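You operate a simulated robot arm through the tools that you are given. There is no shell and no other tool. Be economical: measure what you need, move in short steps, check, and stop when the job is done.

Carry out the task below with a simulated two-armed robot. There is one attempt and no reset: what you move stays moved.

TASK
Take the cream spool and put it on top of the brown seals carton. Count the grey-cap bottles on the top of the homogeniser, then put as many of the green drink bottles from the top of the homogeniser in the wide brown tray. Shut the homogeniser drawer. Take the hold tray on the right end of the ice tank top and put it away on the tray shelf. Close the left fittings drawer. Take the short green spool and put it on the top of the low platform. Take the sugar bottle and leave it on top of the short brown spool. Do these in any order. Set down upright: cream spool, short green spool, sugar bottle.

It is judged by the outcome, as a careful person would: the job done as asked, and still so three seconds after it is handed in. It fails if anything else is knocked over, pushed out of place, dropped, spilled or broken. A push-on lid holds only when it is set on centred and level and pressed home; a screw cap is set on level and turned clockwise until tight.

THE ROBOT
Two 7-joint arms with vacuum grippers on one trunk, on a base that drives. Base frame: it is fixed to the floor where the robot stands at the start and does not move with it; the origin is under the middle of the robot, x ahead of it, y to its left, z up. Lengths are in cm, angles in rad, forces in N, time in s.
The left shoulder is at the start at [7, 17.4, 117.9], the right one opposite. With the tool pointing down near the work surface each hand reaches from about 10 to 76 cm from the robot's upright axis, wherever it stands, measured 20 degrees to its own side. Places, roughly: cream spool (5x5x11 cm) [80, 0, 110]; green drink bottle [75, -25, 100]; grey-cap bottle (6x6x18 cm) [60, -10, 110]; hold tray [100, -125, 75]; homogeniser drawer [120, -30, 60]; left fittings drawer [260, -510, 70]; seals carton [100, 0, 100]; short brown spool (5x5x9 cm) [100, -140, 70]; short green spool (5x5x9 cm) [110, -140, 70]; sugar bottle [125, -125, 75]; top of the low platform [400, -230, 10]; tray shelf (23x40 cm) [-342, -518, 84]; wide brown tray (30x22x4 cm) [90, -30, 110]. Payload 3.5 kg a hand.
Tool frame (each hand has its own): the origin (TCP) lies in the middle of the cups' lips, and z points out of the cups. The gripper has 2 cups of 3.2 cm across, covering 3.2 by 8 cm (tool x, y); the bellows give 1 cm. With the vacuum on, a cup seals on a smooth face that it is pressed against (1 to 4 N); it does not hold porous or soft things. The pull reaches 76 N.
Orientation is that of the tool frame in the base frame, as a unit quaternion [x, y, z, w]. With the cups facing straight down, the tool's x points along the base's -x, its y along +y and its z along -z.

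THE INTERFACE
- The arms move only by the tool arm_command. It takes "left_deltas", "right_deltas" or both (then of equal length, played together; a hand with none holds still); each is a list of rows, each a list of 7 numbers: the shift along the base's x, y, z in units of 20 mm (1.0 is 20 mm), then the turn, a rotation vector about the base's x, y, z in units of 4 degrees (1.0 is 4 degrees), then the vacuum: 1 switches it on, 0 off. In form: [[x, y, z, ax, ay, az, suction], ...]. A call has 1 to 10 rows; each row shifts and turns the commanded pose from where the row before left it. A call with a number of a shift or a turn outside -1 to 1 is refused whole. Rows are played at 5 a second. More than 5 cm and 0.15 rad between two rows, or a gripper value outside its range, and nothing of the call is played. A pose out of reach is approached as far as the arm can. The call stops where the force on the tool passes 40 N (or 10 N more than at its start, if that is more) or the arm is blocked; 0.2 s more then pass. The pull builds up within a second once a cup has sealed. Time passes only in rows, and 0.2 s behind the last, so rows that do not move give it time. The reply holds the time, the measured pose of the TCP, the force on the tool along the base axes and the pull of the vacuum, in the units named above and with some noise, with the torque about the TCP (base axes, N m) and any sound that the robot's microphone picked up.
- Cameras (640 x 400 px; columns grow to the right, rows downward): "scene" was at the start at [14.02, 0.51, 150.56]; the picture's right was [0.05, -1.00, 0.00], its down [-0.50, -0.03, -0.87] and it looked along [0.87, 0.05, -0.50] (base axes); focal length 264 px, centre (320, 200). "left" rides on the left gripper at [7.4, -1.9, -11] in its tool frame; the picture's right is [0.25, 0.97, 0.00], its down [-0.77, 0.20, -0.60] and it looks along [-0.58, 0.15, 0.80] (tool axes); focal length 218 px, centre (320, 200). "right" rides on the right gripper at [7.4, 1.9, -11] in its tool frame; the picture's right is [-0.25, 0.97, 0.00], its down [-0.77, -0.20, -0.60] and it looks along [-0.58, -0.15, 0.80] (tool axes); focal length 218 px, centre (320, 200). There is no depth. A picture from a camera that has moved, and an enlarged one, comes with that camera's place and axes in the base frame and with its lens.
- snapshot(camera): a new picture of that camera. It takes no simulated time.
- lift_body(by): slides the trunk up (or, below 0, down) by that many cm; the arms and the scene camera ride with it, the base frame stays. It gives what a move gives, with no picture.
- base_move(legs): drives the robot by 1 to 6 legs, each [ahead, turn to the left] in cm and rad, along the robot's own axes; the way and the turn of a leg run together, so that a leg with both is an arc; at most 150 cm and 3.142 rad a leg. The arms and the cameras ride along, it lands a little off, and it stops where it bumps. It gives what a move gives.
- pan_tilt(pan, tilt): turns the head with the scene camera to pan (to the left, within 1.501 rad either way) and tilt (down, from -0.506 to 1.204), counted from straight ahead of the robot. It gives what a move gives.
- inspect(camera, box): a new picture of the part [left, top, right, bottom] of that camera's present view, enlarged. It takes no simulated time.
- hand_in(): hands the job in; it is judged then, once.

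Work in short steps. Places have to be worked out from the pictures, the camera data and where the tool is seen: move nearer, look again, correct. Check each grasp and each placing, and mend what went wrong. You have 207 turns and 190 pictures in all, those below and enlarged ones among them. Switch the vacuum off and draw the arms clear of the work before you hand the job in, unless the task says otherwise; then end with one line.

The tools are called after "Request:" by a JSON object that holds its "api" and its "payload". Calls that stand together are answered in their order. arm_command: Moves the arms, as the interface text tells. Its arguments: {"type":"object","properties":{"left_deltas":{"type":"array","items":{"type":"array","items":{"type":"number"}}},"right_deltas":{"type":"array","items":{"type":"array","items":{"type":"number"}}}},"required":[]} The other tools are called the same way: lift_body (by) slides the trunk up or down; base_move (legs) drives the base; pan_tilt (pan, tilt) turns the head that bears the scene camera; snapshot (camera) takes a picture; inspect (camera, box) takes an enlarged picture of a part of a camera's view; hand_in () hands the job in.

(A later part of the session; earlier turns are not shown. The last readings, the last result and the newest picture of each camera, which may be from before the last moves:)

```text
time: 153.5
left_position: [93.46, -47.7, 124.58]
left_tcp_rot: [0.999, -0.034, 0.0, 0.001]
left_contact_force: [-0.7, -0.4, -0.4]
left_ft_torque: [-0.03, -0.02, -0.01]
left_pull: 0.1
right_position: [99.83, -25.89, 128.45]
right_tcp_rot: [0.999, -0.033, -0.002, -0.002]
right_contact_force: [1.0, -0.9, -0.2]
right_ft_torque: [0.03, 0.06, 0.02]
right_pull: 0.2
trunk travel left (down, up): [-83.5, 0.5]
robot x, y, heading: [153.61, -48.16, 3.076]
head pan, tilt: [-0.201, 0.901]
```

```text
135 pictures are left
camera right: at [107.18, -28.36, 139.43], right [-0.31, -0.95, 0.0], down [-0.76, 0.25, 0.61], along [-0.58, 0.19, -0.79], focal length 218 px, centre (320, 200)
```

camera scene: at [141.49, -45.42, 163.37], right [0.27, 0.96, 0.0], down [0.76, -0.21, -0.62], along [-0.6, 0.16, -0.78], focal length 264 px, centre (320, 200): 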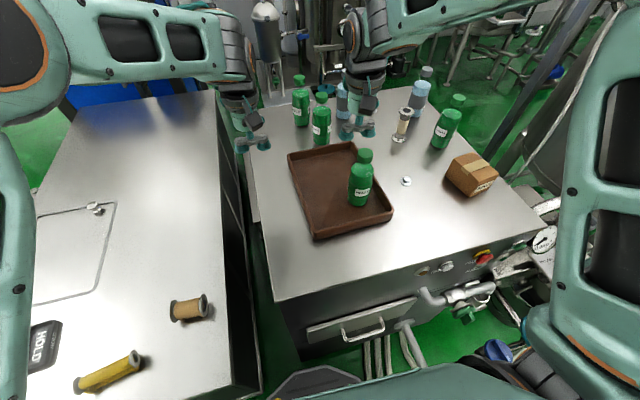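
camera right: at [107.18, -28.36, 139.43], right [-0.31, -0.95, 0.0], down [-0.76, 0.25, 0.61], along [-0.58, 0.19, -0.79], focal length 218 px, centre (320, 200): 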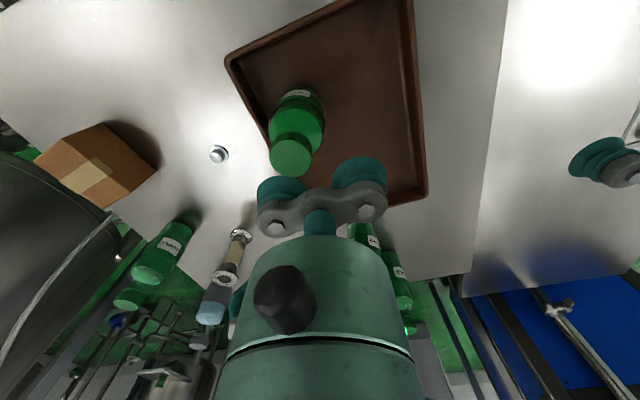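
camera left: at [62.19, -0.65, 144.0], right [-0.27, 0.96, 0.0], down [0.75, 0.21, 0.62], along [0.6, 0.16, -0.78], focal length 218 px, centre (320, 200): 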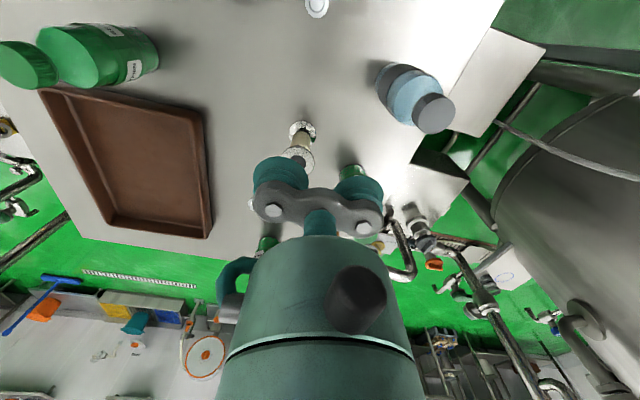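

READY stands upright in the tray. For RETURN and the spool I need more reach: I raise the right hand, go 3.5 cm ahead and turn the base left so that the right shoulder swings toward the table.

Request:
{"api": "arm_command", "payload": {"right_deltas": [[0, 0, 1, 0, 0, 0, 0], [0, 0, 1, 0, 0, 0, 0], [0, 0, 1, 0, 0, 0, 0], [0, 0, 1, 0, 0, 0, 0]]}}

Request:
{"api": "base_move", "payload": {"legs": [[3.5, 0], [0, 0.3]]}}

Request:
{"api": "pan_tilt", "payload": {"pan": 0.6, "tilt": 0.7}}

Request:
{"api": "snapshot", "payload": {"camera": "scene"}}

```text
time: 154.5
left_position: [93.38, -47.71, 124.67]
left_tcp_rot: [0.999, -0.034, -0.001, 0.0]
left_contact_force: [0.1, 0.2, -0.1]
left_ft_torque: [0.01, -0.02, -0.01]
left_pull: 0.0
right_position: [99.95, -25.72, 136.45]
right_tcp_rot: [0.999, -0.032, -0.001, -0.002]
right_contact_force: [-0.6, 0.9, -0.2]
right_ft_torque: [-0.01, -0.01, 0.01]
right_pull: 0.2
trunk travel left (down, up): [-83.5, 0.5]
robot x, y, heading: [153.68, -47.47, 3.071]
head pan, tilt: [-0.201, 0.901]
```

```text
time: 156.3
left_position: [92.4, -65.34, 124.5]
left_tcp_rot: [0.993, 0.118, 0.002, 0.002]
left_contact_force: [0.2, 0.7, 0.5]
left_ft_torque: [0.0, -0.03, 0.03]
left_pull: 0.1
right_position: [91.92, -42.55, 136.23]
right_tcp_rot: [0.993, 0.118, 0.0, 0.0]
right_contact_force: [-0.7, 0.5, -0.3]
right_ft_torque: [-0.01, -0.04, 0.0]
right_pull: 0.1
trunk travel left (down, up): [-83.5, 0.5]
robot x, y, heading: [150.65, -47.43, -2.906]
head pan, tilt: [-0.201, 0.901]
```

```text
time: 157.4
left_position: [92.67, -65.42, 124.69]
left_tcp_rot: [0.993, 0.118, 0.0, 0.001]
left_contact_force: [0.1, 0.4, -0.4]
left_ft_torque: [0.02, 0.01, -0.01]
left_pull: 0.2
right_position: [92.24, -42.74, 136.43]
right_tcp_rot: [0.993, 0.119, -0.001, -0.001]
right_contact_force: [0.0, 0.1, -0.2]
right_ft_torque: [0.01, 0.02, 0.01]
right_pull: 0.1
trunk travel left (down, up): [-83.5, 0.5]
robot x, y, heading: [150.24, -47.66, -2.904]
head pan, tilt: [0.6, 0.7]
```

```text
134 pictures are left
camera scene: at [139.61, -54.94, 164.99], right [-0.74, 0.67, 0.0], down [0.43, 0.48, -0.76], along [-0.51, -0.57, -0.64], focal length 264 px, centre (320, 200)
```

scene: 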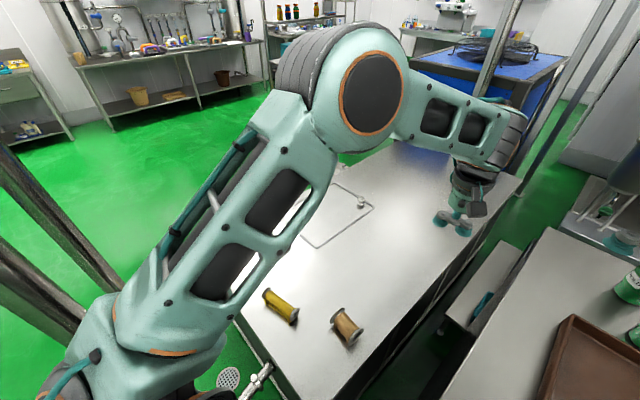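

The left arm clears the pipes. I turn a little more and check the reach geometry toward RETURN.

Request:
{"api": "base_move", "payload": {"legs": [[0, 0.17]]}}

Request:
{"api": "pan_tilt", "payload": {"pan": -0.6, "tilt": 0.75}}

Request:
{"api": "snapshot", "payload": {"camera": "scene"}}

```text
time: 158.5
left_position: [96.47, -74.71, 124.63]
left_tcp_rot: [0.98, 0.2, 0.001, 0.003]
left_contact_force: [-0.1, 0.5, 0.4]
left_ft_torque: [-0.02, 0.0, -0.02]
left_pull: 0.1
right_position: [92.15, -52.32, 136.42]
right_tcp_rot: [0.979, 0.203, -0.002, 0.0]
right_contact_force: [-0.2, 0.4, 0.0]
right_ft_torque: [-0.01, -0.02, 0.02]
right_pull: 0.0
trunk travel left (down, up): [-83.5, 0.5]
robot x, y, heading: [150.45, -47.52, -2.733]
head pan, tilt: [0.6, 0.7]
```

```text
time: 159.9
left_position: [96.47, -74.88, 124.66]
left_tcp_rot: [0.98, 0.201, 0.0, 0.002]
left_contact_force: [-0.4, 0.7, 0.7]
left_ft_torque: [-0.03, 0.02, 0.01]
left_pull: 0.0
right_position: [92.34, -52.61, 136.51]
right_tcp_rot: [0.979, 0.202, -0.001, -0.002]
right_contact_force: [-0.3, -0.7, -0.3]
right_ft_torque: [-0.01, -0.01, 0.03]
right_pull: 0.1
trunk travel left (down, up): [-83.5, 0.5]
robot x, y, heading: [150.45, -47.79, -2.735]
head pan, tilt: [-0.6, 0.75]
```

```text
133 pictures are left
camera scene: at [137.48, -47.95, 164.56], right [0.19, 0.98, 0.0], down [0.67, -0.13, -0.73], along [-0.72, 0.14, -0.68], focal length 264 px, centre (320, 200)
```

scene: 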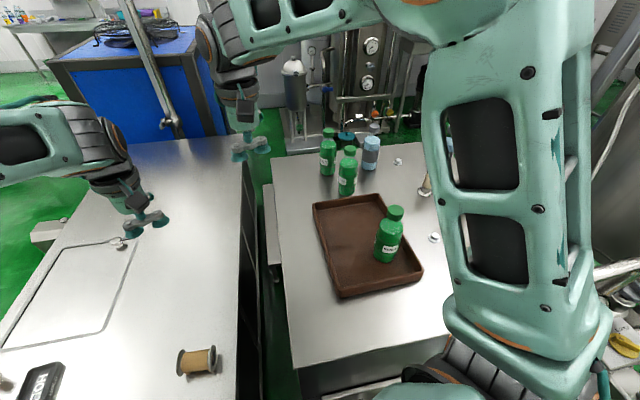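

RETURN's cap is near (72.5, -26.3). I bring the right hand over at z≈128.

Request:
{"api": "arm_command", "payload": {"right_deltas": [[-0.745, 0.94, -0.33, 0, 0, 0, 0], [-0.745, 0.94, -0.33, 0, 0, 0, 0], [-0.745, 0.94, -0.33, 0, 0, 0, 0], [-0.745, 0.94, -0.33, 0, 0, 0, 0], [-0.745, 0.94, -0.33, 0, 0, 0, 0], [-0.745, 0.94, -0.33, 0, 0, 0, 0], [-0.745, 0.94, -0.33, 0, 0, 0, 0], [-0.745, 0.94, -0.33, 0, 0, 0, 0], [-0.745, 0.94, -0.33, 0, 0, 0, 0]]}}

Request:
{"api": "snapshot", "payload": {"camera": "right"}}

```text
time: 161.9
left_position: [96.46, -74.84, 124.61]
left_tcp_rot: [0.98, 0.2, 0.001, 0.002]
left_contact_force: [-1.5, 0.0, -0.8]
left_ft_torque: [0.01, 0.01, 0.0]
left_pull: 0.1
right_position: [78.97, -35.49, 130.22]
right_tcp_rot: [0.979, 0.203, -0.001, -0.001]
right_contact_force: [0.4, 0.6, -0.1]
right_ft_torque: [-0.03, -0.05, 0.03]
right_pull: 0.0
trunk travel left (down, up): [-83.5, 0.5]
robot x, y, heading: [150.52, -47.68, -2.737]
head pan, tilt: [-0.6, 0.75]
```

```text
132 pictures are left
camera right: at [86.62, -34.47, 141.29], right [0.15, -0.99, 0.0], down [-0.79, -0.12, 0.61], along [-0.6, -0.09, -0.8], focal length 218 px, centre (320, 200)
```

right: 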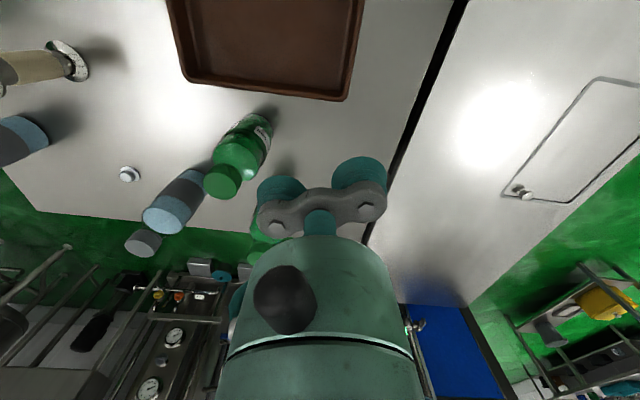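

RETURN's cap centre: (73.2, -26.3). I align the outer cup above it.

Request:
{"api": "arm_command", "payload": {"right_deltas": [[-0.6, 0.875, -0.5, 0, 0, 0, 0], [-0.6, 0.875, -0.5, 0, 0, 0, 0], [-0.6, 0.875, -0.5, 0, 0, 0, 0], [-0.6, 0.875, -0.5, 0, 0, 0, 0]]}}

Request:
{"api": "inspect", "payload": {"camera": "right", "box": [220, 100, 420, 225]}}

Request:
{"api": "inspect", "payload": {"camera": "scene", "box": [290, 90, 450, 190]}}

```text
time: 162.9
left_position: [96.41, -74.81, 124.51]
left_tcp_rot: [0.98, 0.2, 0.001, 0.002]
left_contact_force: [-0.4, -0.1, 0.9]
left_ft_torque: [-0.01, 0.01, -0.01]
left_pull: 0.1
right_position: [74.06, -28.53, 126.58]
right_tcp_rot: [0.979, 0.203, -0.001, -0.002]
right_contact_force: [-0.3, -0.1, -0.5]
right_ft_torque: [-0.01, 0.02, 0.0]
right_pull: 0.1
trunk travel left (down, up): [-83.5, 0.5]
robot x, y, heading: [150.47, -47.46, -2.737]
head pan, tilt: [-0.6, 0.75]
```

```text
3.20 times, centred on (320, 162) of right
camera zoom: at [81.74, -27.55, 137.52], right [0.15, -0.99, 0.0], down [-0.79, -0.12, 0.61], along [-0.6, -0.09, -0.79], focal length 698 px, centre (320, 320)
```

zoom: 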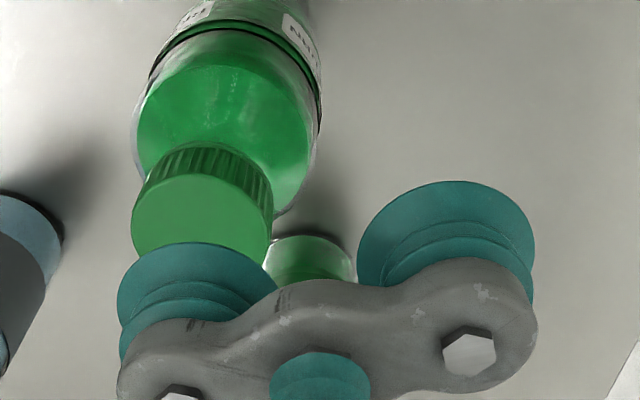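

```text
4.00 times, centred on (370, 140) of scene
camera zoom: at [137.37, -47.77, 164.56], right [0.19, 0.98, 0.0], down [0.67, -0.13, -0.73], along [-0.72, 0.14, -0.68], focal length 1058 px, centre (120, 440)
```

zoom: 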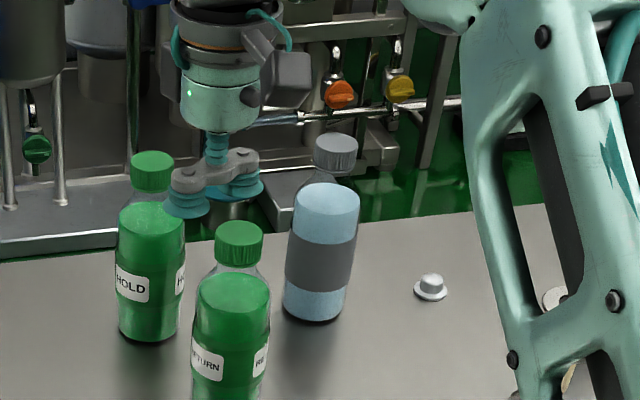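

Aligned within half a centimetre. I descend with vacuum on.

Request:
{"api": "arm_command", "payload": {"right_deltas": [[0, 0.2, -1, 0, 0, 0, 1], [0, 0, -0.6, 0, 0, 0, 1], [0, 0, -0.25, 0, 0, 0, 1], [0, 0, -0.25, 0, 0, 0, 1], [0, 0, 0, 0, 0, 0, 1]]}}

```text
time: 164.1
left_position: [96.51, -74.79, 124.58]
left_tcp_rot: [0.98, 0.199, 0.001, 0.002]
left_contact_force: [-0.5, 0.0, 0.8]
left_ft_torque: [0.01, 0.03, 0.0]
left_pull: 0.1
right_position: [73.99, -28.2, 122.26]
right_tcp_rot: [0.979, 0.201, -0.001, -0.002]
right_contact_force: [-0.4, 0.4, 0.3]
right_ft_torque: [-0.01, 0.03, 0.02]
right_pull: 0.1
trunk travel left (down, up): [-83.5, 0.5]
robot x, y, heading: [150.17, -47.43, -2.736]
head pan, tilt: [-0.6, 0.75]
```

No contact yet; a few millimetres more.

Request:
{"api": "arm_command", "payload": {"right_deltas": [[0, 0, -0.15, 0, 0, 0, 1], [0, 0, -0.1, 0, 0, 0, 1], [0, 0, 0, 0, 0, 0, 1]]}}

```text
time: 164.9
left_position: [96.58, -74.89, 124.7]
left_tcp_rot: [0.98, 0.2, 0.0, 0.002]
left_contact_force: [0.4, 0.7, 0.5]
left_ft_torque: [0.01, 0.02, 0.0]
left_pull: 0.1
right_position: [74.18, -28.17, 121.87]
right_tcp_rot: [0.979, 0.203, -0.001, -0.001]
right_contact_force: [0.6, -0.4, 0.8]
right_ft_torque: [0.0, 0.02, -0.03]
right_pull: 0.1
trunk travel left (down, up): [-83.5, 0.5]
robot x, y, heading: [150.45, -47.66, -2.738]
head pan, tilt: [-0.6, 0.75]
```

Request:
{"api": "arm_command", "payload": {"right_deltas": [[0, 0, -0.1, 0, 0, 0, 1], [0, 0, -0.1, 0, 0, 0, 1], [0, 0, 0, 0, 0, 0, 1]]}}

Request:
{"api": "inspect", "payload": {"camera": "scene", "box": [300, 110, 396, 170]}}

```text
time: 165.7
left_position: [96.57, -74.81, 124.53]
left_tcp_rot: [0.98, 0.201, 0.0, 0.001]
left_contact_force: [0.5, 0.1, 0.3]
left_ft_torque: [-0.04, 0.02, 0.0]
left_pull: 0.1
right_position: [74.21, -28.14, 121.47]
right_tcp_rot: [0.979, 0.204, -0.002, -0.002]
right_contact_force: [-0.4, -0.4, 1.2]
right_ft_torque: [0.03, 0.01, -0.03]
right_pull: 0.1
trunk travel left (down, up): [-83.5, 0.5]
robot x, y, heading: [149.89, -47.27, -2.735]
head pan, tilt: [-0.6, 0.75]
```

```text
6.67 times, centred on (348, 140) of scene
camera zoom: at [137.49, -47.87, 164.56], right [0.19, 0.98, 0.0], down [0.67, -0.13, -0.73], along [-0.72, 0.14, -0.68], focal length 1763 px, centre (133, 600)
```

zoom: 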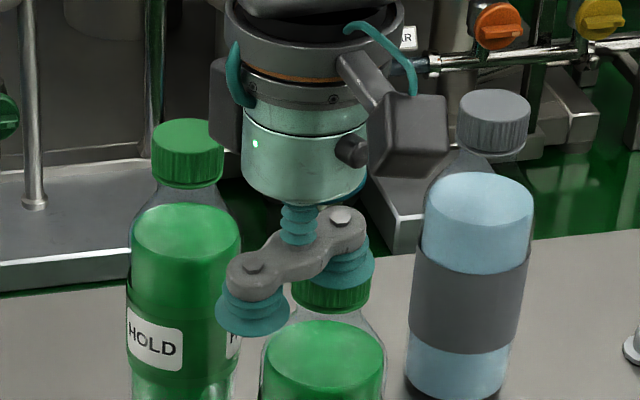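

The cup is on the cap with ~1 N; press a little more.

Request:
{"api": "arm_command", "payload": {"right_deltas": [[0, 0, -0.15, 0, 0, 0, 1], [0, 0, 0, 0, 0, 0, 1], [0, 0, 0, 0, 0, 0, 1]]}}

```text
time: 166.5
left_position: [96.47, -74.91, 124.51]
left_tcp_rot: [0.98, 0.2, 0.0, 0.001]
left_contact_force: [-0.3, 0.4, -0.2]
left_ft_torque: [0.02, 0.02, 0.03]
left_pull: 0.1
right_position: [74.18, -28.06, 121.18]
right_tcp_rot: [0.979, 0.203, -0.001, -0.001]
right_contact_force: [0.0, -1.0, 1.7]
right_ft_torque: [0.02, 0.03, 0.0]
right_pull: 0.1
trunk travel left (down, up): [-83.5, 0.5]
robot x, y, heading: [150.2, -47.75, -2.738]
head pan, tilt: [-0.6, 0.75]
```

Request:
{"api": "arm_command", "payload": {"right_deltas": [[0, 0, -0.15, 0, 0, 0, 1], [0, 0, -0.1, 0, 0, 0, 1], [0, 0, 0, 0, 0, 0, 1]]}}

Request:
{"api": "inspect", "payload": {"camera": "right", "box": [220, 100, 420, 225]}}

```text
time: 167.3
left_position: [96.6, -74.93, 124.62]
left_tcp_rot: [0.98, 0.201, -0.001, 0.001]
left_contact_force: [0.1, 0.1, 0.0]
left_ft_torque: [0.0, -0.03, 0.0]
left_pull: 0.1
right_position: [74.12, -28.15, 120.66]
right_tcp_rot: [0.979, 0.203, -0.002, -0.002]
right_contact_force: [1.3, 0.0, 4.1]
right_ft_torque: [0.02, 0.13, -0.01]
right_pull: 0.0
trunk travel left (down, up): [-83.5, 0.5]
robot x, y, heading: [150.49, -47.31, -2.739]
head pan, tilt: [-0.6, 0.75]
```

```text
3.20 times, centred on (320, 162) of right
camera zoom: at [81.85, -27.15, 131.64], right [0.15, -0.99, 0.0], down [-0.79, -0.12, 0.61], along [-0.6, -0.09, -0.79], focal length 698 px, centre (320, 320)
```

zoom: 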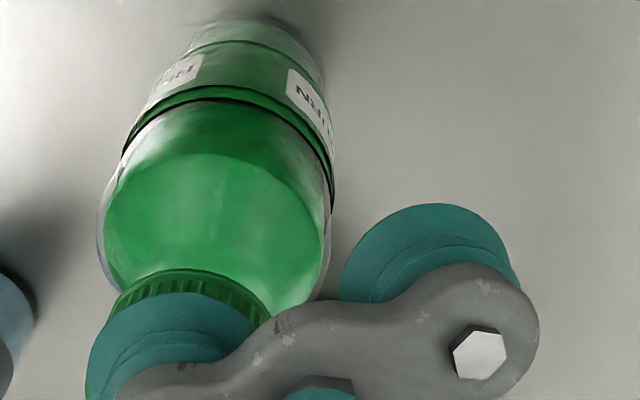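

The cup is compressed but leaks: it overhangs the cap on the +x side by about half a centimetre. I lift, shift -x 0.5 cm and press again.

Request:
{"api": "arm_command", "payload": {"right_deltas": [[0, 0, 0.75, 0, 0, 0, 1], [-0.25, 0, 0, 0, 0, 0, 1], [0, 0, -0.5, 0, 0, 0, 1], [0, 0, -0.1, 0, 0, 0, 1], [0, 0, 0, 0, 0, 0, 1]]}}

```text
time: 168.5
left_position: [96.55, -75.04, 124.61]
left_tcp_rot: [0.98, 0.2, 0.0, 0.001]
left_contact_force: [-0.7, 0.7, 1.3]
left_ft_torque: [-0.01, -0.02, 0.0]
left_pull: 0.0
right_position: [73.65, -28.23, 120.97]
right_tcp_rot: [0.979, 0.203, -0.003, -0.001]
right_contact_force: [0.9, -0.8, 4.3]
right_ft_torque: [0.04, 0.06, -0.05]
right_pull: 0.1
trunk travel left (down, up): [-83.5, 0.5]
robot x, y, heading: [150.2, -47.28, -2.737]
head pan, tilt: [-0.6, 0.75]
```

Still no seal. I look closely at the present contact.

Request:
{"api": "inspect", "payload": {"camera": "right", "box": [230, 160, 326, 220]}}

Request:
{"api": "inspect", "payload": {"camera": "scene", "box": [324, 130, 372, 160]}}

```text
6.67 times, centred on (278, 190) of right
camera zoom: at [81.28, -27.1, 131.91], right [0.15, -0.99, 0.0], down [-0.79, -0.12, 0.61], along [-0.6, -0.09, -0.79], focal length 1455 px, centre (600, 267)
```

zoom: 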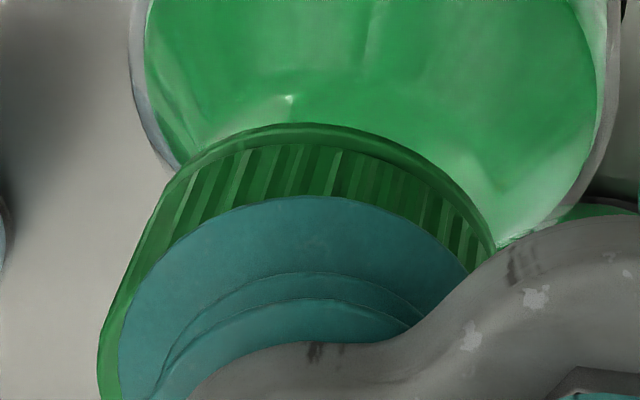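

```text
13.33 times, centred on (348, 145) of scene
camera zoom: at [137.57, -47.9, 164.57], right [0.19, 0.98, 0.0], down [0.67, -0.13, -0.73], along [-0.72, 0.14, -0.68], focal length 3526 px, centre (-53, 933)
```

zoom: 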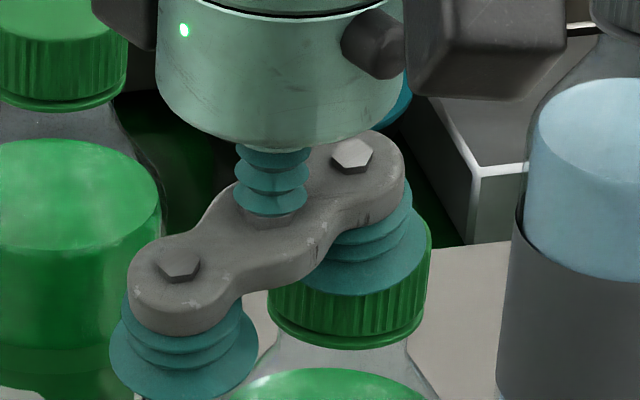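

In x it is centred now; in y the cup is ~0.3 cm too far to +y. I correct that.

Request:
{"api": "arm_command", "payload": {"right_deltas": [[0, 0, 0.6, 0, 0, 0, 1], [0, -0.15, 0, 0, 0, 0, 1], [0, 0, -0.6, 0, 0, 0, 1], [0, 0, -0.05, 0, 0, 0, 1], [0, 0, 0, 0, 0, 0, 1]]}}

```text
time: 169.7
left_position: [96.62, -74.9, 124.79]
left_tcp_rot: [0.98, 0.2, -0.001, 0.001]
left_contact_force: [-0.5, -0.2, 0.3]
left_ft_torque: [0.05, 0.03, 0.03]
left_pull: 0.0
right_position: [73.53, -28.32, 120.83]
right_tcp_rot: [0.979, 0.203, -0.002, -0.001]
right_contact_force: [0.9, -0.2, 3.2]
right_ft_torque: [0.09, 0.01, 0.01]
right_pull: 0.0
trunk travel left (down, up): [-83.5, 0.5]
robot x, y, heading: [150.51, -47.59, -2.733]
head pan, tilt: [-0.6, 0.75]
```

Request:
{"api": "inspect", "payload": {"camera": "scene", "box": [324, 130, 372, 160]}}

Request:
{"api": "inspect", "payload": {"camera": "right", "box": [230, 160, 326, 220]}}

```text
13.33 times, centred on (348, 145) of scene
camera zoom: at [137.57, -47.91, 164.57], right [0.19, 0.98, 0.0], down [0.67, -0.13, -0.73], along [-0.72, 0.14, -0.68], focal length 3526 px, centre (-53, 933)
```

zoom: 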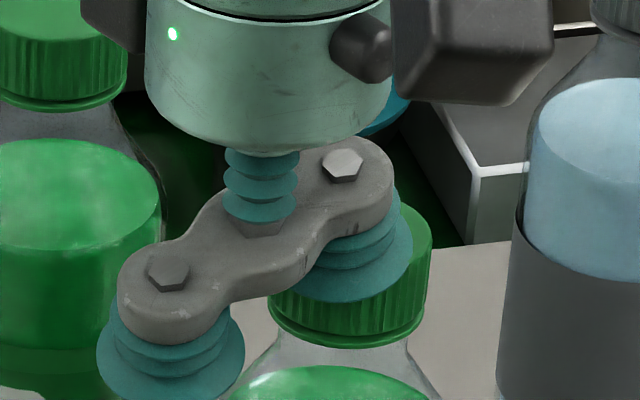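

```text
6.67 times, centred on (278, 190) of right
camera zoom: at [81.3, -27.36, 131.85], right [0.15, -0.99, 0.0], down [-0.79, -0.12, 0.61], along [-0.6, -0.09, -0.79], focal length 1455 px, centre (600, 267)
```

zoom: 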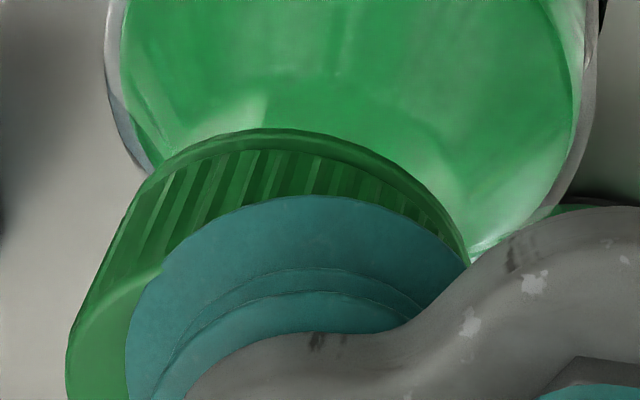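

The cup is now 0.25 cm too far to -y and still at the cap's +x rim. I correct both.

Request:
{"api": "arm_command", "payload": {"right_deltas": [[0, 0, 0.6, 0, 0, 0, 1], [-0.12, 0.11, 0, 0, 0, 0, 1], [0, 0, -0.6, 0, 0, 0, 1], [0, 0, -0.05, 0, 0, 0, 1], [0, 0, 0, 0, 0, 0, 1]]}}

```text
time: 170.9
left_position: [96.71, -74.87, 124.62]
left_tcp_rot: [0.98, 0.2, -0.001, 0.001]
left_contact_force: [-0.1, -0.2, 0.6]
left_ft_torque: [0.05, 0.0, 0.01]
left_pull: 0.1
right_position: [73.39, -28.27, 120.84]
right_tcp_rot: [0.979, 0.203, -0.001, -0.002]
right_contact_force: [1.3, -0.7, 4.1]
right_ft_torque: [0.07, 0.11, -0.02]
right_pull: 0.0
trunk travel left (down, up): [-83.5, 0.5]
robot x, y, heading: [150.2, -47.92, -2.736]
head pan, tilt: [-0.6, 0.75]
```

Request:
{"api": "inspect", "payload": {"camera": "right", "box": [230, 160, 326, 220]}}

Request:
{"api": "inspect", "payload": {"camera": "scene", "box": [324, 130, 372, 160]}}

```text
6.67 times, centred on (278, 190) of right
camera zoom: at [81.1, -27.21, 131.79], right [0.15, -0.99, 0.0], down [-0.78, -0.12, 0.61], along [-0.6, -0.09, -0.79], focal length 1455 px, centre (600, 267)
```

zoom: 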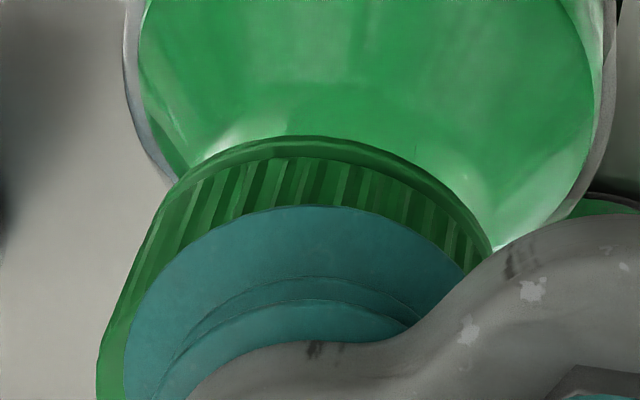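

```text
13.33 times, centred on (348, 145) of scene
camera zoom: at [137.59, -47.9, 164.57], right [0.19, 0.98, 0.0], down [0.67, -0.13, -0.73], along [-0.72, 0.14, -0.68], focal length 3526 px, centre (-53, 933)
```

zoom: 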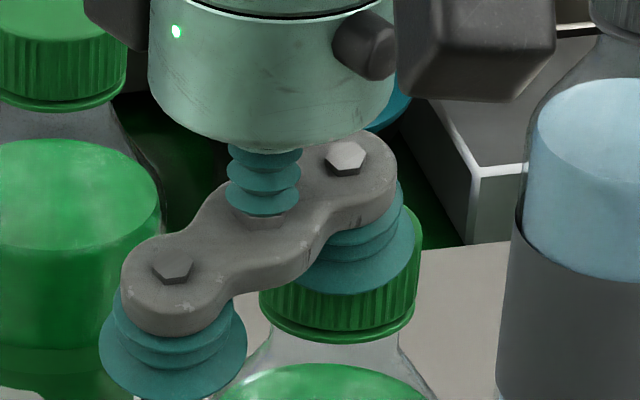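

The bottle was dragged along because I hadn't cleared it. I lift 2 cm, shift -x 0.3 cm, and press down again.

Request:
{"api": "arm_command", "payload": {"right_deltas": [[0, 0, 1, 0, 0, 0, 1], [-0.15, 0, 0, 0, 0, 0, 1], [0, 0, 0, 0, 0, 0, 1], [0, 0, -0.9, 0, 0, 0, 1], [0, 0, -0.1, 0, 0, 0, 1], [0, 0, 0, 0, 0, 0, 1]]}}

```text
time: 172.3
left_position: [96.87, -74.99, 124.76]
left_tcp_rot: [0.98, 0.201, -0.001, 0.0]
left_contact_force: [0.0, 0.1, 0.1]
left_ft_torque: [0.0, 0.0, 0.03]
left_pull: 0.1
right_position: [73.44, -28.28, 121.03]
right_tcp_rot: [0.979, 0.203, -0.004, -0.002]
right_contact_force: [-3.6, -3.2, 28.4]
right_ft_torque: [1.01, 0.72, 0.04]
right_pull: 37.8
trunk travel left (down, up): [-83.5, 0.5]
robot x, y, heading: [150.26, -47.39, -2.737]
head pan, tilt: [-0.6, 0.75]
```

Sealed. Lift and carry to the tray at about (88.5, -30).

Request:
{"api": "arm_command", "payload": {"right_deltas": [[0, 0, 0.4, 0, 0, 0, 1], [0, 0, 0.8, 0, 0, 0, 1], [0, 0, 1, 0, 0, 0, 1], [0, 0, 1, 0, 0, 0, 1], [0, 0, 0.8, 0, 0, 0, 1]]}}

Request:
{"api": "arm_command", "payload": {"right_deltas": [[1, -0.25, 0, 0, 0, 0, 1], [1, -0.25, 0, 0, 0, 0, 1], [1, -0.25, 0, 0, 0, 0, 1], [1, -0.25, 0, 0, 0, 0, 1], [1, -0.25, 0, 0, 0, 0, 1], [1, -0.25, 0, 0, 0, 0, 1], [1, -0.25, 0, 0, 0, 0, 1], [1, -0.25, 0, 0, 0, 0, 1]]}}

Request:
{"api": "snapshot", "payload": {"camera": "right"}}

Request:
{"api": "snapshot", "payload": {"camera": "scene"}}

```text
time: 173.5
left_position: [96.47, -74.81, 124.52]
left_tcp_rot: [0.98, 0.2, 0.001, 0.001]
left_contact_force: [0.3, -0.5, 0.4]
left_ft_torque: [0.02, 0.02, 0.0]
left_pull: 0.2
right_position: [72.88, -28.03, 128.56]
right_tcp_rot: [0.979, 0.202, -0.001, 0.0]
right_contact_force: [0.1, -1.0, -3.8]
right_ft_torque: [0.81, 0.39, -0.09]
right_pull: 37.2
trunk travel left (down, up): [-83.5, 0.5]
robot x, y, heading: [149.86, -47.67, -2.738]
head pan, tilt: [-0.6, 0.75]
```

```text
time: 175.3
left_position: [96.75, -74.94, 124.55]
left_tcp_rot: [0.98, 0.201, 0.0, 0.002]
left_contact_force: [0.6, 0.1, -0.3]
left_ft_torque: [0.0, -0.01, 0.0]
left_pull: 0.1
right_position: [89.05, -32.48, 128.83]
right_tcp_rot: [0.979, 0.203, -0.001, -0.002]
right_contact_force: [-0.6, 0.9, -3.1]
right_ft_torque: [0.77, 0.4, -0.08]
right_pull: 38.3
trunk travel left (down, up): [-83.5, 0.5]
robot x, y, heading: [150.6, -47.31, -2.735]
head pan, tilt: [-0.6, 0.75]
```

```text
121 pictures are left
camera right: at [96.76, -31.41, 139.83], right [0.15, -0.99, 0.0], down [-0.79, -0.12, 0.61], along [-0.6, -0.09, -0.79], focal length 218 px, centre (320, 200)
```

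right: 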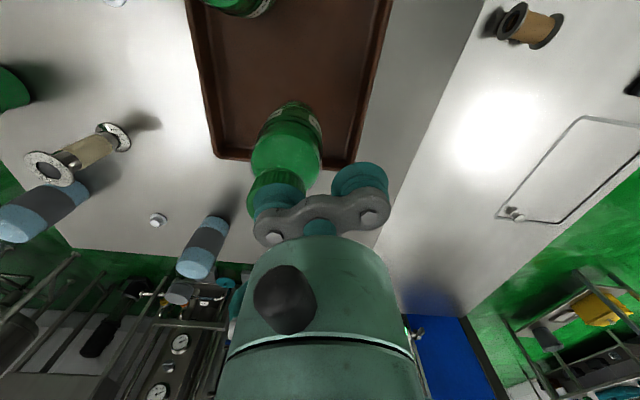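

```text
120 pictures are left
camera scene: at [137.61, -47.93, 164.57], right [0.19, 0.98, 0.0], down [0.67, -0.13, -0.73], along [-0.72, 0.14, -0.68], focal length 264 px, centre (320, 200)
```

scene: 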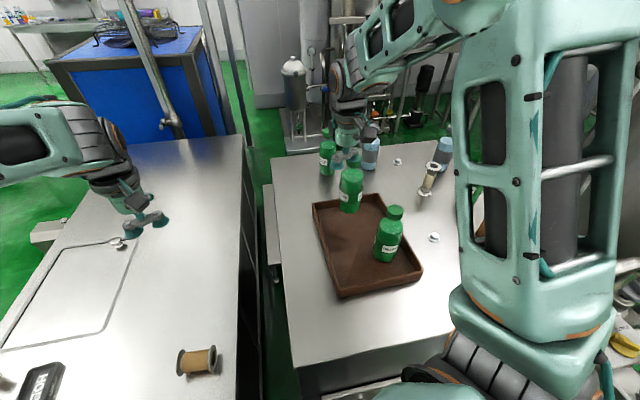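

Bottle base is over the tray at (88.7, -29), clear of walls. Lower it.

Request:
{"api": "arm_command", "payload": {"right_deltas": [[0, 0, -1, 0, 0, 0, 1], [0, 0, -1, 0, 0, 0, 1], [0, 0, -0.6, 0, 0, 0, 1], [0, 0, -0.2, 0, 0, 0, 1]]}}

Request:
{"api": "arm_command", "payload": {"right_deltas": [[0, 0, -0.2, 0, 0, 0, 1]]}}

Request:
{"api": "arm_command", "payload": {"right_deltas": [[0, 0, -0.2, 0, 0, 0, 1]]}}

```text
time: 176.3
left_position: [96.45, -74.84, 124.47]
left_tcp_rot: [0.98, 0.2, 0.0, 0.001]
left_contact_force: [-0.4, 0.7, -0.1]
left_ft_torque: [-0.04, 0.01, 0.01]
left_pull: 0.1
right_position: [88.87, -32.33, 123.14]
right_tcp_rot: [0.979, 0.202, -0.002, -0.001]
right_contact_force: [0.3, 0.7, -3.6]
right_ft_torque: [0.75, 0.37, -0.08]
right_pull: 38.2
trunk travel left (down, up): [-83.5, 0.5]
robot x, y, heading: [149.88, -47.87, -2.737]
head pan, tilt: [-0.6, 0.75]
```

```text
time: 176.7
left_position: [96.53, -74.73, 124.51]
left_tcp_rot: [0.98, 0.2, 0.001, 0.002]
left_contact_force: [0.8, 0.1, 0.3]
left_ft_torque: [0.0, 0.01, 0.0]
left_pull: 0.1
right_position: [88.99, -32.35, 122.64]
right_tcp_rot: [0.979, 0.203, -0.001, -0.001]
right_contact_force: [0.2, -0.8, -3.4]
right_ft_torque: [0.73, 0.37, -0.06]
right_pull: 38.1
trunk travel left (down, up): [-83.5, 0.5]
robot x, y, heading: [150.03, -47.33, -2.734]
head pan, tilt: [-0.6, 0.75]
```

```text
time: 177.1
left_position: [96.62, -74.89, 124.64]
left_tcp_rot: [0.98, 0.2, 0.0, 0.001]
left_contact_force: [0.4, -1.4, -0.3]
left_ft_torque: [0.0, -0.01, 0.02]
left_pull: 0.0
right_position: [89.0, -32.31, 122.35]
right_tcp_rot: [0.979, 0.203, -0.001, -0.001]
right_contact_force: [0.5, -0.5, -4.0]
right_ft_torque: [0.73, 0.38, -0.09]
right_pull: 37.6
trunk travel left (down, up): [-83.5, 0.5]
robot x, y, heading: [150.43, -47.26, -2.737]
head pan, tilt: [-0.6, 0.75]
```

Request:
{"api": "arm_command", "payload": {"right_deltas": [[0, 0, -0.2, 0, 0, 0, 1]]}}

Request:
{"api": "arm_command", "payload": {"right_deltas": [[0, 0, -0.15, 0, 0, 0, 1]]}}

```text
time: 177.5
left_position: [96.67, -74.96, 124.64]
left_tcp_rot: [0.98, 0.2, -0.001, 0.001]
left_contact_force: [0.4, 0.3, -0.8]
left_ft_torque: [-0.03, -0.01, -0.05]
left_pull: 0.1
right_position: [89.15, -32.37, 122.09]
right_tcp_rot: [0.979, 0.203, -0.004, -0.001]
right_contact_force: [-1.5, -0.2, 11.3]
right_ft_torque: [1.07, 0.63, -0.06]
right_pull: 37.5
trunk travel left (down, up): [-83.5, 0.5]
robot x, y, heading: [149.79, -47.8, -2.734]
head pan, tilt: [-0.6, 0.75]
```

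```text
time: 177.9
left_position: [96.93, -75.16, 124.79]
left_tcp_rot: [0.98, 0.2, -0.002, 0.001]
left_contact_force: [0.1, -0.1, 0.0]
left_ft_torque: [0.03, 0.04, -0.05]
left_pull: 0.1
right_position: [89.36, -32.62, 122.04]
right_tcp_rot: [0.979, 0.203, -0.004, -0.002]
right_contact_force: [-1.4, -1.4, 26.9]
right_ft_torque: [1.07, 0.77, -0.07]
right_pull: 37.5
trunk travel left (down, up): [-83.5, 0.5]
robot x, y, heading: [149.78, -47.8, -2.74]
head pan, tilt: [-0.6, 0.75]
```

Resting on the tray. Release and rise.

Request:
{"api": "arm_command", "payload": {"right_deltas": [[0, 0, 0.2, 0, 0, 0, 0], [0, 0, 0, 0, 0, 0, 0], [0, 0, 0, 0, 0, 0, 0], [0, 0, 0.3, 0, 0, 0, 0], [0, 0, 0.5, 0, 0, 0, 0], [0, 0, 1, 0, 0, 0, 0], [0, 0, 1, 0, 0, 0, 0], [0, 0, 1, 0, 0, 0, 0]]}}

Request:
{"api": "inspect", "payload": {"camera": "scene", "box": [280, 110, 480, 310]}}

```text
time: 179.7
left_position: [96.6, -74.89, 124.74]
left_tcp_rot: [0.98, 0.2, -0.001, 0.001]
left_contact_force: [-0.4, 0.1, 0.5]
left_ft_torque: [0.0, -0.01, 0.01]
left_pull: 0.0
right_position: [89.14, -32.28, 129.65]
right_tcp_rot: [0.979, 0.203, -0.001, -0.001]
right_contact_force: [-0.1, -0.4, -0.1]
right_ft_torque: [0.0, 0.0, 0.01]
right_pull: 0.1
trunk travel left (down, up): [-83.5, 0.5]
robot x, y, heading: [150.25, -47.42, -2.734]
head pan, tilt: [-0.6, 0.75]
```

```text
2.00 times, centred on (380, 210) of scene
camera zoom: at [137.55, -47.88, 164.57], right [0.19, 0.98, 0.0], down [0.67, -0.13, -0.73], along [-0.72, 0.14, -0.68], focal length 529 px, centre (200, 180)
```

zoom: 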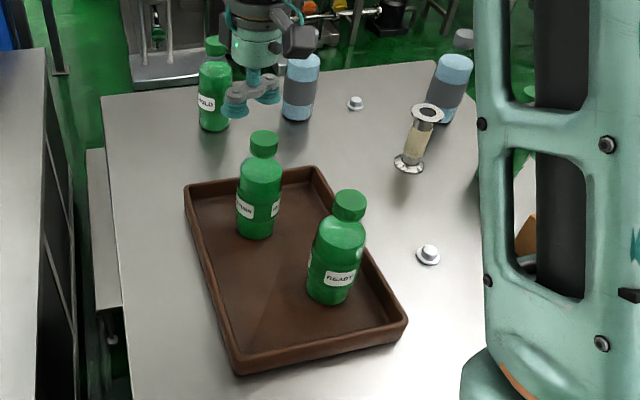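

Both green bottles stand in the wide tray. For the cream spool at (76.3, 1.3) I need a bit more reach, so I shift the base ~3 cm toward +y by backing, straightening and coming forward again.

Request:
{"api": "arm_command", "payload": {"right_deltas": [[0, 0, 1, 0, 0, 0, 0], [0, 0, 1, 0, 0, 0, 0], [0, 0, 1, 0, 0, 0, 0]]}}

Request:
{"api": "base_move", "payload": {"legs": [[-8.5, 0], [0, -0.407], [9, 0], [0, 0.38]]}}

Request:
{"api": "snapshot", "payload": {"camera": "scene"}}

```text
time: 180.5
left_position: [96.51, -74.95, 124.57]
left_tcp_rot: [0.98, 0.201, 0.0, 0.002]
left_contact_force: [0.0, 0.2, -0.4]
left_ft_torque: [0.04, 0.02, 0.0]
left_pull: 0.0
right_position: [89.02, -32.45, 135.37]
right_tcp_rot: [0.979, 0.202, -0.001, -0.001]
right_contact_force: [0.4, -0.3, 0.4]
right_ft_torque: [0.03, -0.01, 0.01]
right_pull: 0.0
trunk travel left (down, up): [-83.5, 0.5]
robot x, y, heading: [149.87, -47.62, -2.736]
head pan, tilt: [-0.6, 0.75]
```

```text
time: 183.7
left_position: [88.81, -47.54, 124.22]
left_tcp_rot: [1.0, -0.003, 0.003, 0.001]
left_contact_force: [-0.4, 0.1, -0.3]
left_ft_torque: [0.02, -0.08, 0.01]
left_pull: 0.1
right_position: [98.67, -5.56, 134.94]
right_tcp_rot: [1.0, -0.002, 0.002, 0.0]
right_contact_force: [-0.7, 0.0, 0.0]
right_ft_torque: [-0.04, -0.07, 0.0]
right_pull: 0.0
trunk travel left (down, up): [-83.5, 0.5]
robot x, y, heading: [149.47, -44.5, 3.131]
head pan, tilt: [-0.6, 0.75]
stopped in leg 3: the robot was blocked; the commanded pose is now the measured one
```

```text
118 pictures are left
camera scene: at [136.81, -39.17, 164.47], right [0.57, 0.82, 0.0], down [0.57, -0.39, -0.73], along [-0.6, 0.42, -0.69], focal length 264 px, centre (320, 200)
```

scene: 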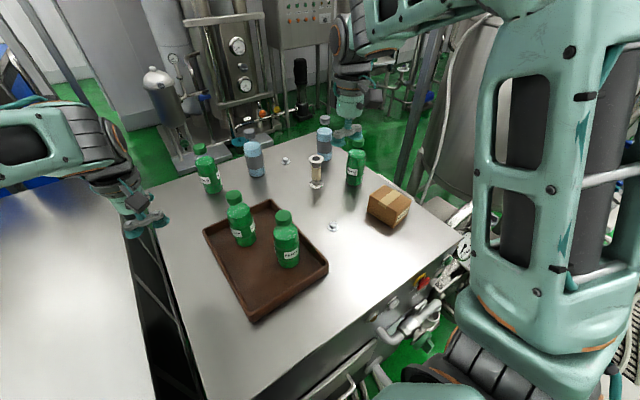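

The base touched the cabinet at x≈149.5. I back 1 cm and turn left again to bring the shoulder nearer.

Request:
{"api": "base_move", "payload": {"legs": [[-1, 0], [0, 0.54]]}}

Request:
{"api": "pan_tilt", "payload": {"pan": -0.9, "tilt": 0.75}}

Request:
{"api": "snapshot", "payload": {"camera": "scene"}}

```text
time: 185.9
left_position: [100.83, -78.1, 124.53]
left_tcp_rot: [0.965, 0.264, 0.0, 0.002]
left_contact_force: [0.4, 0.2, -0.3]
left_ft_torque: [0.01, 0.0, 0.0]
left_pull: 0.0
right_position: [87.89, -37.0, 135.24]
right_tcp_rot: [0.964, 0.266, -0.002, -0.001]
right_contact_force: [0.6, -0.2, 0.7]
right_ft_torque: [0.0, 0.01, -0.03]
right_pull: 0.0
trunk travel left (down, up): [-83.5, 0.5]
robot x, y, heading: [150.68, -44.16, -2.603]
head pan, tilt: [-0.6, 0.75]
```

```text
time: 186.7
left_position: [100.91, -78.14, 124.58]
left_tcp_rot: [0.965, 0.264, 0.001, 0.001]
left_contact_force: [-0.3, 0.4, 0.6]
left_ft_torque: [-0.01, -0.03, -0.01]
left_pull: 0.1
right_position: [87.81, -37.15, 135.24]
right_tcp_rot: [0.964, 0.266, -0.001, -0.003]
right_contact_force: [0.4, 0.6, 0.5]
right_ft_torque: [-0.01, 0.01, -0.04]
right_pull: 0.0
trunk travel left (down, up): [-83.5, 0.5]
robot x, y, heading: [150.85, -44.49, -2.606]
head pan, tilt: [-0.901, 0.75]
```

```text
117 pictures are left
camera scene: at [138.56, -43.74, 164.56], right [0.36, 0.93, 0.0], down [0.64, -0.24, -0.73], along [-0.68, 0.26, -0.68], focal length 264 px, centre (320, 200)
```

scene: 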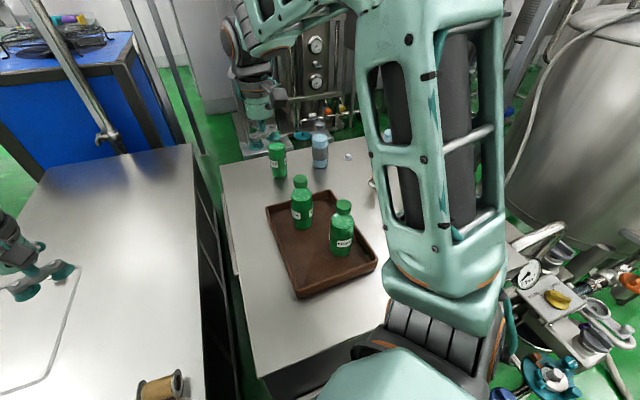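

I move the right hand toward the spool, in two parts.

Request:
{"api": "arm_command", "payload": {"right_deltas": [[-0.27, 0.957, -0.2, 0, 0, 0, 0], [-0.27, 0.957, -0.2, 0, 0, 0, 0], [-0.27, 0.957, -0.2, 0, 0, 0, 0], [-0.27, 0.957, -0.2, 0, 0, 0, 0], [-0.27, 0.957, -0.2, 0, 0, 0, 0], [-0.27, 0.957, -0.2, 0, 0, 0, 0], [-0.27, 0.957, -0.2, 0, 0, 0, 0], [-0.27, 0.957, -0.2, 0, 0, 0, 0], [-0.27, 0.957, -0.2, 0, 0, 0, 0], [-0.27, 0.957, -0.2, 0, 0, 0, 0]]}}

Request:
{"api": "arm_command", "payload": {"right_deltas": [[-0.27, 0.957, -0.1, 0, 0, 0, 0], [-0.27, 0.957, -0.1, 0, 0, 0, 0], [-0.27, 0.957, -0.2, 0, 0, 0, 0], [-0.27, 0.957, -0.2, 0, 0, 0, 0], [-0.27, 0.957, -0.2, 0, 0, 0, 0], [-0.27, 0.957, -0.2, 0, 0, 0, 0]]}}

Request:
{"api": "snapshot", "payload": {"camera": "right"}}

```text
time: 188.9
left_position: [100.88, -78.21, 124.62]
left_tcp_rot: [0.965, 0.264, 0.001, 0.001]
left_contact_force: [-0.1, 0.1, -0.2]
left_ft_torque: [0.0, -0.01, 0.01]
left_pull: 0.1
right_position: [82.4, -17.9, 131.17]
right_tcp_rot: [0.964, 0.267, -0.002, 0.0]
right_contact_force: [-1.1, 0.6, 0.2]
right_ft_torque: [-0.01, 0.01, 0.02]
right_pull: 0.1
trunk travel left (down, up): [-83.5, 0.5]
robot x, y, heading: [150.62, -44.3, -2.603]
head pan, tilt: [-0.901, 0.75]
```

```text
time: 190.3
left_position: [100.85, -78.22, 124.7]
left_tcp_rot: [0.965, 0.264, 0.0, 0.001]
left_contact_force: [0.0, 0.8, -0.6]
left_ft_torque: [0.01, 0.0, 0.01]
left_pull: 0.1
right_position: [79.09, -6.47, 129.14]
right_tcp_rot: [0.964, 0.267, -0.001, 0.0]
right_contact_force: [0.2, 0.4, -0.6]
right_ft_torque: [-0.01, -0.02, 0.02]
right_pull: 0.0
trunk travel left (down, up): [-83.5, 0.5]
robot x, y, heading: [150.54, -44.2, -2.604]
head pan, tilt: [-0.901, 0.75]
```

```text
116 pictures are left
camera right: at [86.47, -4.48, 140.14], right [0.28, -0.96, 0.0], down [-0.76, -0.22, 0.61], along [-0.58, -0.17, -0.8], focal length 218 px, centre (320, 200)
```

right: 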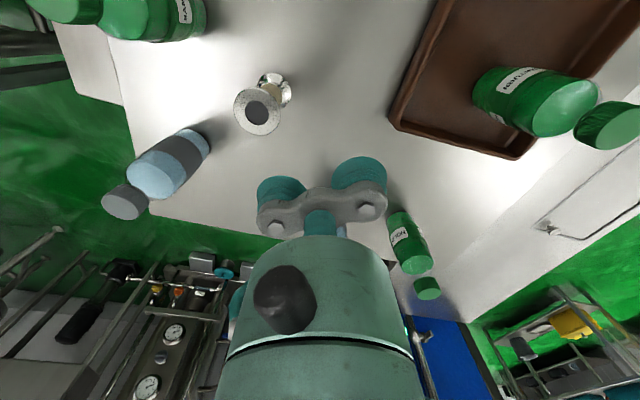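

The spool stands at (78.2, 0.3). I align the outer cup and come down to ~6 cm above, then inspect.

Request:
{"api": "arm_command", "payload": {"right_deltas": [[0.05, 0.78, -0.7, 0, 0, 0, 0], [0.05, 0.78, -0.7, 0, 0, 0, 0], [0.05, 0.78, -0.7, 0, 0, 0, 0], [0, 0, -1, 0, 0, 0, 0], [0, 0, -1, 0, 0, 0, 0]]}}

Request:
{"api": "inspect", "payload": {"camera": "right", "box": [200, 80, 392, 200]}}

```text
time: 191.5
left_position: [100.73, -78.12, 124.59]
left_tcp_rot: [0.965, 0.263, 0.0, 0.002]
left_contact_force: [0.5, -0.2, 0.0]
left_ft_torque: [-0.01, 0.01, 0.02]
left_pull: 0.1
right_position: [79.36, -1.64, 120.9]
right_tcp_rot: [0.964, 0.266, -0.001, 0.0]
right_contact_force: [-0.7, 0.1, -0.4]
right_ft_torque: [-0.01, 0.01, 0.01]
right_pull: 0.1
trunk travel left (down, up): [-83.5, 0.5]
robot x, y, heading: [150.54, -44.34, -2.603]
head pan, tilt: [-0.901, 0.75]
```

```text
3.33 times, centred on (296, 140) of right
camera zoom: at [86.86, 0.33, 131.88], right [0.28, -0.96, 0.0], down [-0.76, -0.22, 0.61], along [-0.58, -0.17, -0.8], focal length 728 px, centre (400, 400)
```

zoom: 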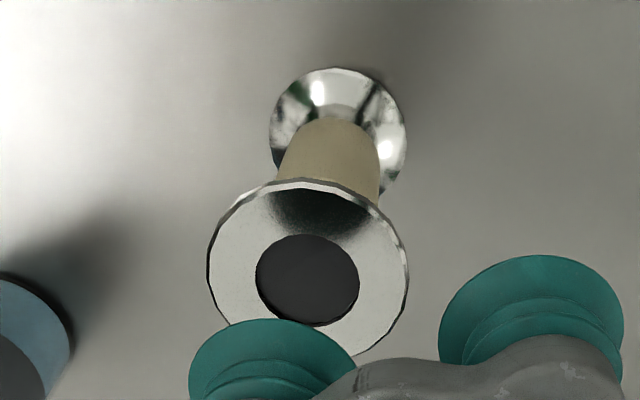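

The flange top is at z≈115.5, centred (78.2, 0.15). I correct 0.25 cm in y and lower with vacuum.

Request:
{"api": "arm_command", "payload": {"right_deltas": [[0, -0.13, -1, 0, 0, 0, 1], [0, 0, -0.9, 0, 0, 0, 1], [0, 0, -0.3, 0, 0, 0, 1], [0, 0, -0.3, 0, 0, 0, 1], [0, 0, 0, 0, 0, 0, 1]]}}

```text
time: 192.7
left_position: [101.0, -78.23, 124.52]
left_tcp_rot: [0.964, 0.264, 0.0, 0.001]
left_contact_force: [-0.6, 0.2, 0.2]
left_ft_torque: [0.02, -0.01, 0.01]
left_pull: 0.2
right_position: [79.46, -2.01, 116.13]
right_tcp_rot: [0.964, 0.267, -0.001, -0.001]
right_contact_force: [-0.2, -0.8, 0.3]
right_ft_torque: [0.73, 0.46, 0.0]
right_pull: 37.5
trunk travel left (down, up): [-83.5, 0.5]
robot x, y, heading: [150.3, -43.54, -2.607]
head pan, tilt: [-0.901, 0.75]
```

Sealed on the flange (37.5 N). Lift 10 cm and view the carton.

Request:
{"api": "arm_command", "payload": {"right_deltas": [[0, 0, 0.5, 0, 0, 0, 1], [0, 0, 1, 0, 0, 0, 1], [0, 0, 1, 0, 0, 0, 1], [0, 0, 1, 0, 0, 0, 1], [0, 0, 1, 0, 0, 0, 1], [0, 0, 0.5, 0, 0, 0, 1]]}}

Request:
{"api": "snapshot", "payload": {"camera": "right"}}

Request:
{"api": "pan_tilt", "payload": {"pan": -1.1, "tilt": 0.75}}

Request:
{"api": "snapshot", "payload": {"camera": "scene"}}

```text
time: 194.1
left_position: [100.96, -78.23, 124.53]
left_tcp_rot: [0.965, 0.263, 0.0, 0.001]
left_contact_force: [0.2, -0.8, -0.2]
left_ft_torque: [0.0, 0.01, 0.0]
left_pull: 0.0
right_position: [79.61, -1.82, 126.0]
right_tcp_rot: [0.964, 0.266, -0.001, -0.001]
right_contact_force: [1.0, -0.3, -2.0]
right_ft_torque: [0.72, 0.44, 0.01]
right_pull: 37.8
trunk travel left (down, up): [-83.5, 0.5]
robot x, y, heading: [150.62, -44.29, -2.604]
head pan, tilt: [-0.901, 0.75]
```

```text
114 pictures are left
camera right: at [86.99, 0.01, 136.94], right [0.28, -0.96, 0.0], down [-0.76, -0.22, 0.61], along [-0.58, -0.17, -0.8], focal length 218 px, centre (320, 200)
```

right: 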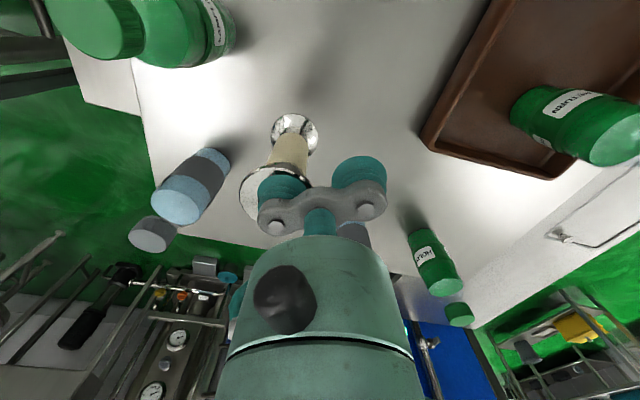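

```text
time: 194.9
left_position: [100.92, -78.29, 124.63]
left_tcp_rot: [0.964, 0.264, 0.0, 0.002]
left_contact_force: [-0.6, 1.1, -0.3]
left_ft_torque: [0.0, -0.03, 0.02]
left_pull: 0.1
right_position: [79.52, -1.9, 125.93]
right_tcp_rot: [0.964, 0.266, -0.002, -0.001]
right_contact_force: [0.4, 0.3, -2.2]
right_ft_torque: [0.7, 0.41, -0.01]
right_pull: 37.9
trunk travel left (down, up): [-83.5, 0.5]
robot x, y, heading: [150.5, -44.37, -2.602]
head pan, tilt: [-1.1, 0.75]
```

```text
113 pictures are left
camera scene: at [139.23, -42.18, 164.56], right [0.53, 0.85, 0.0], down [0.58, -0.36, -0.73], along [-0.62, 0.39, -0.68], focal length 264 px, centre (320, 200)
```

scene: 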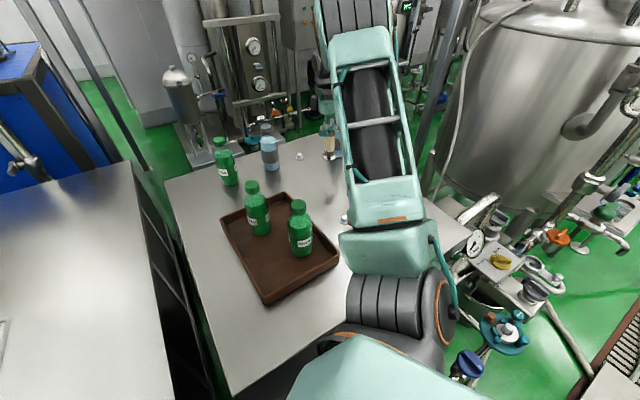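

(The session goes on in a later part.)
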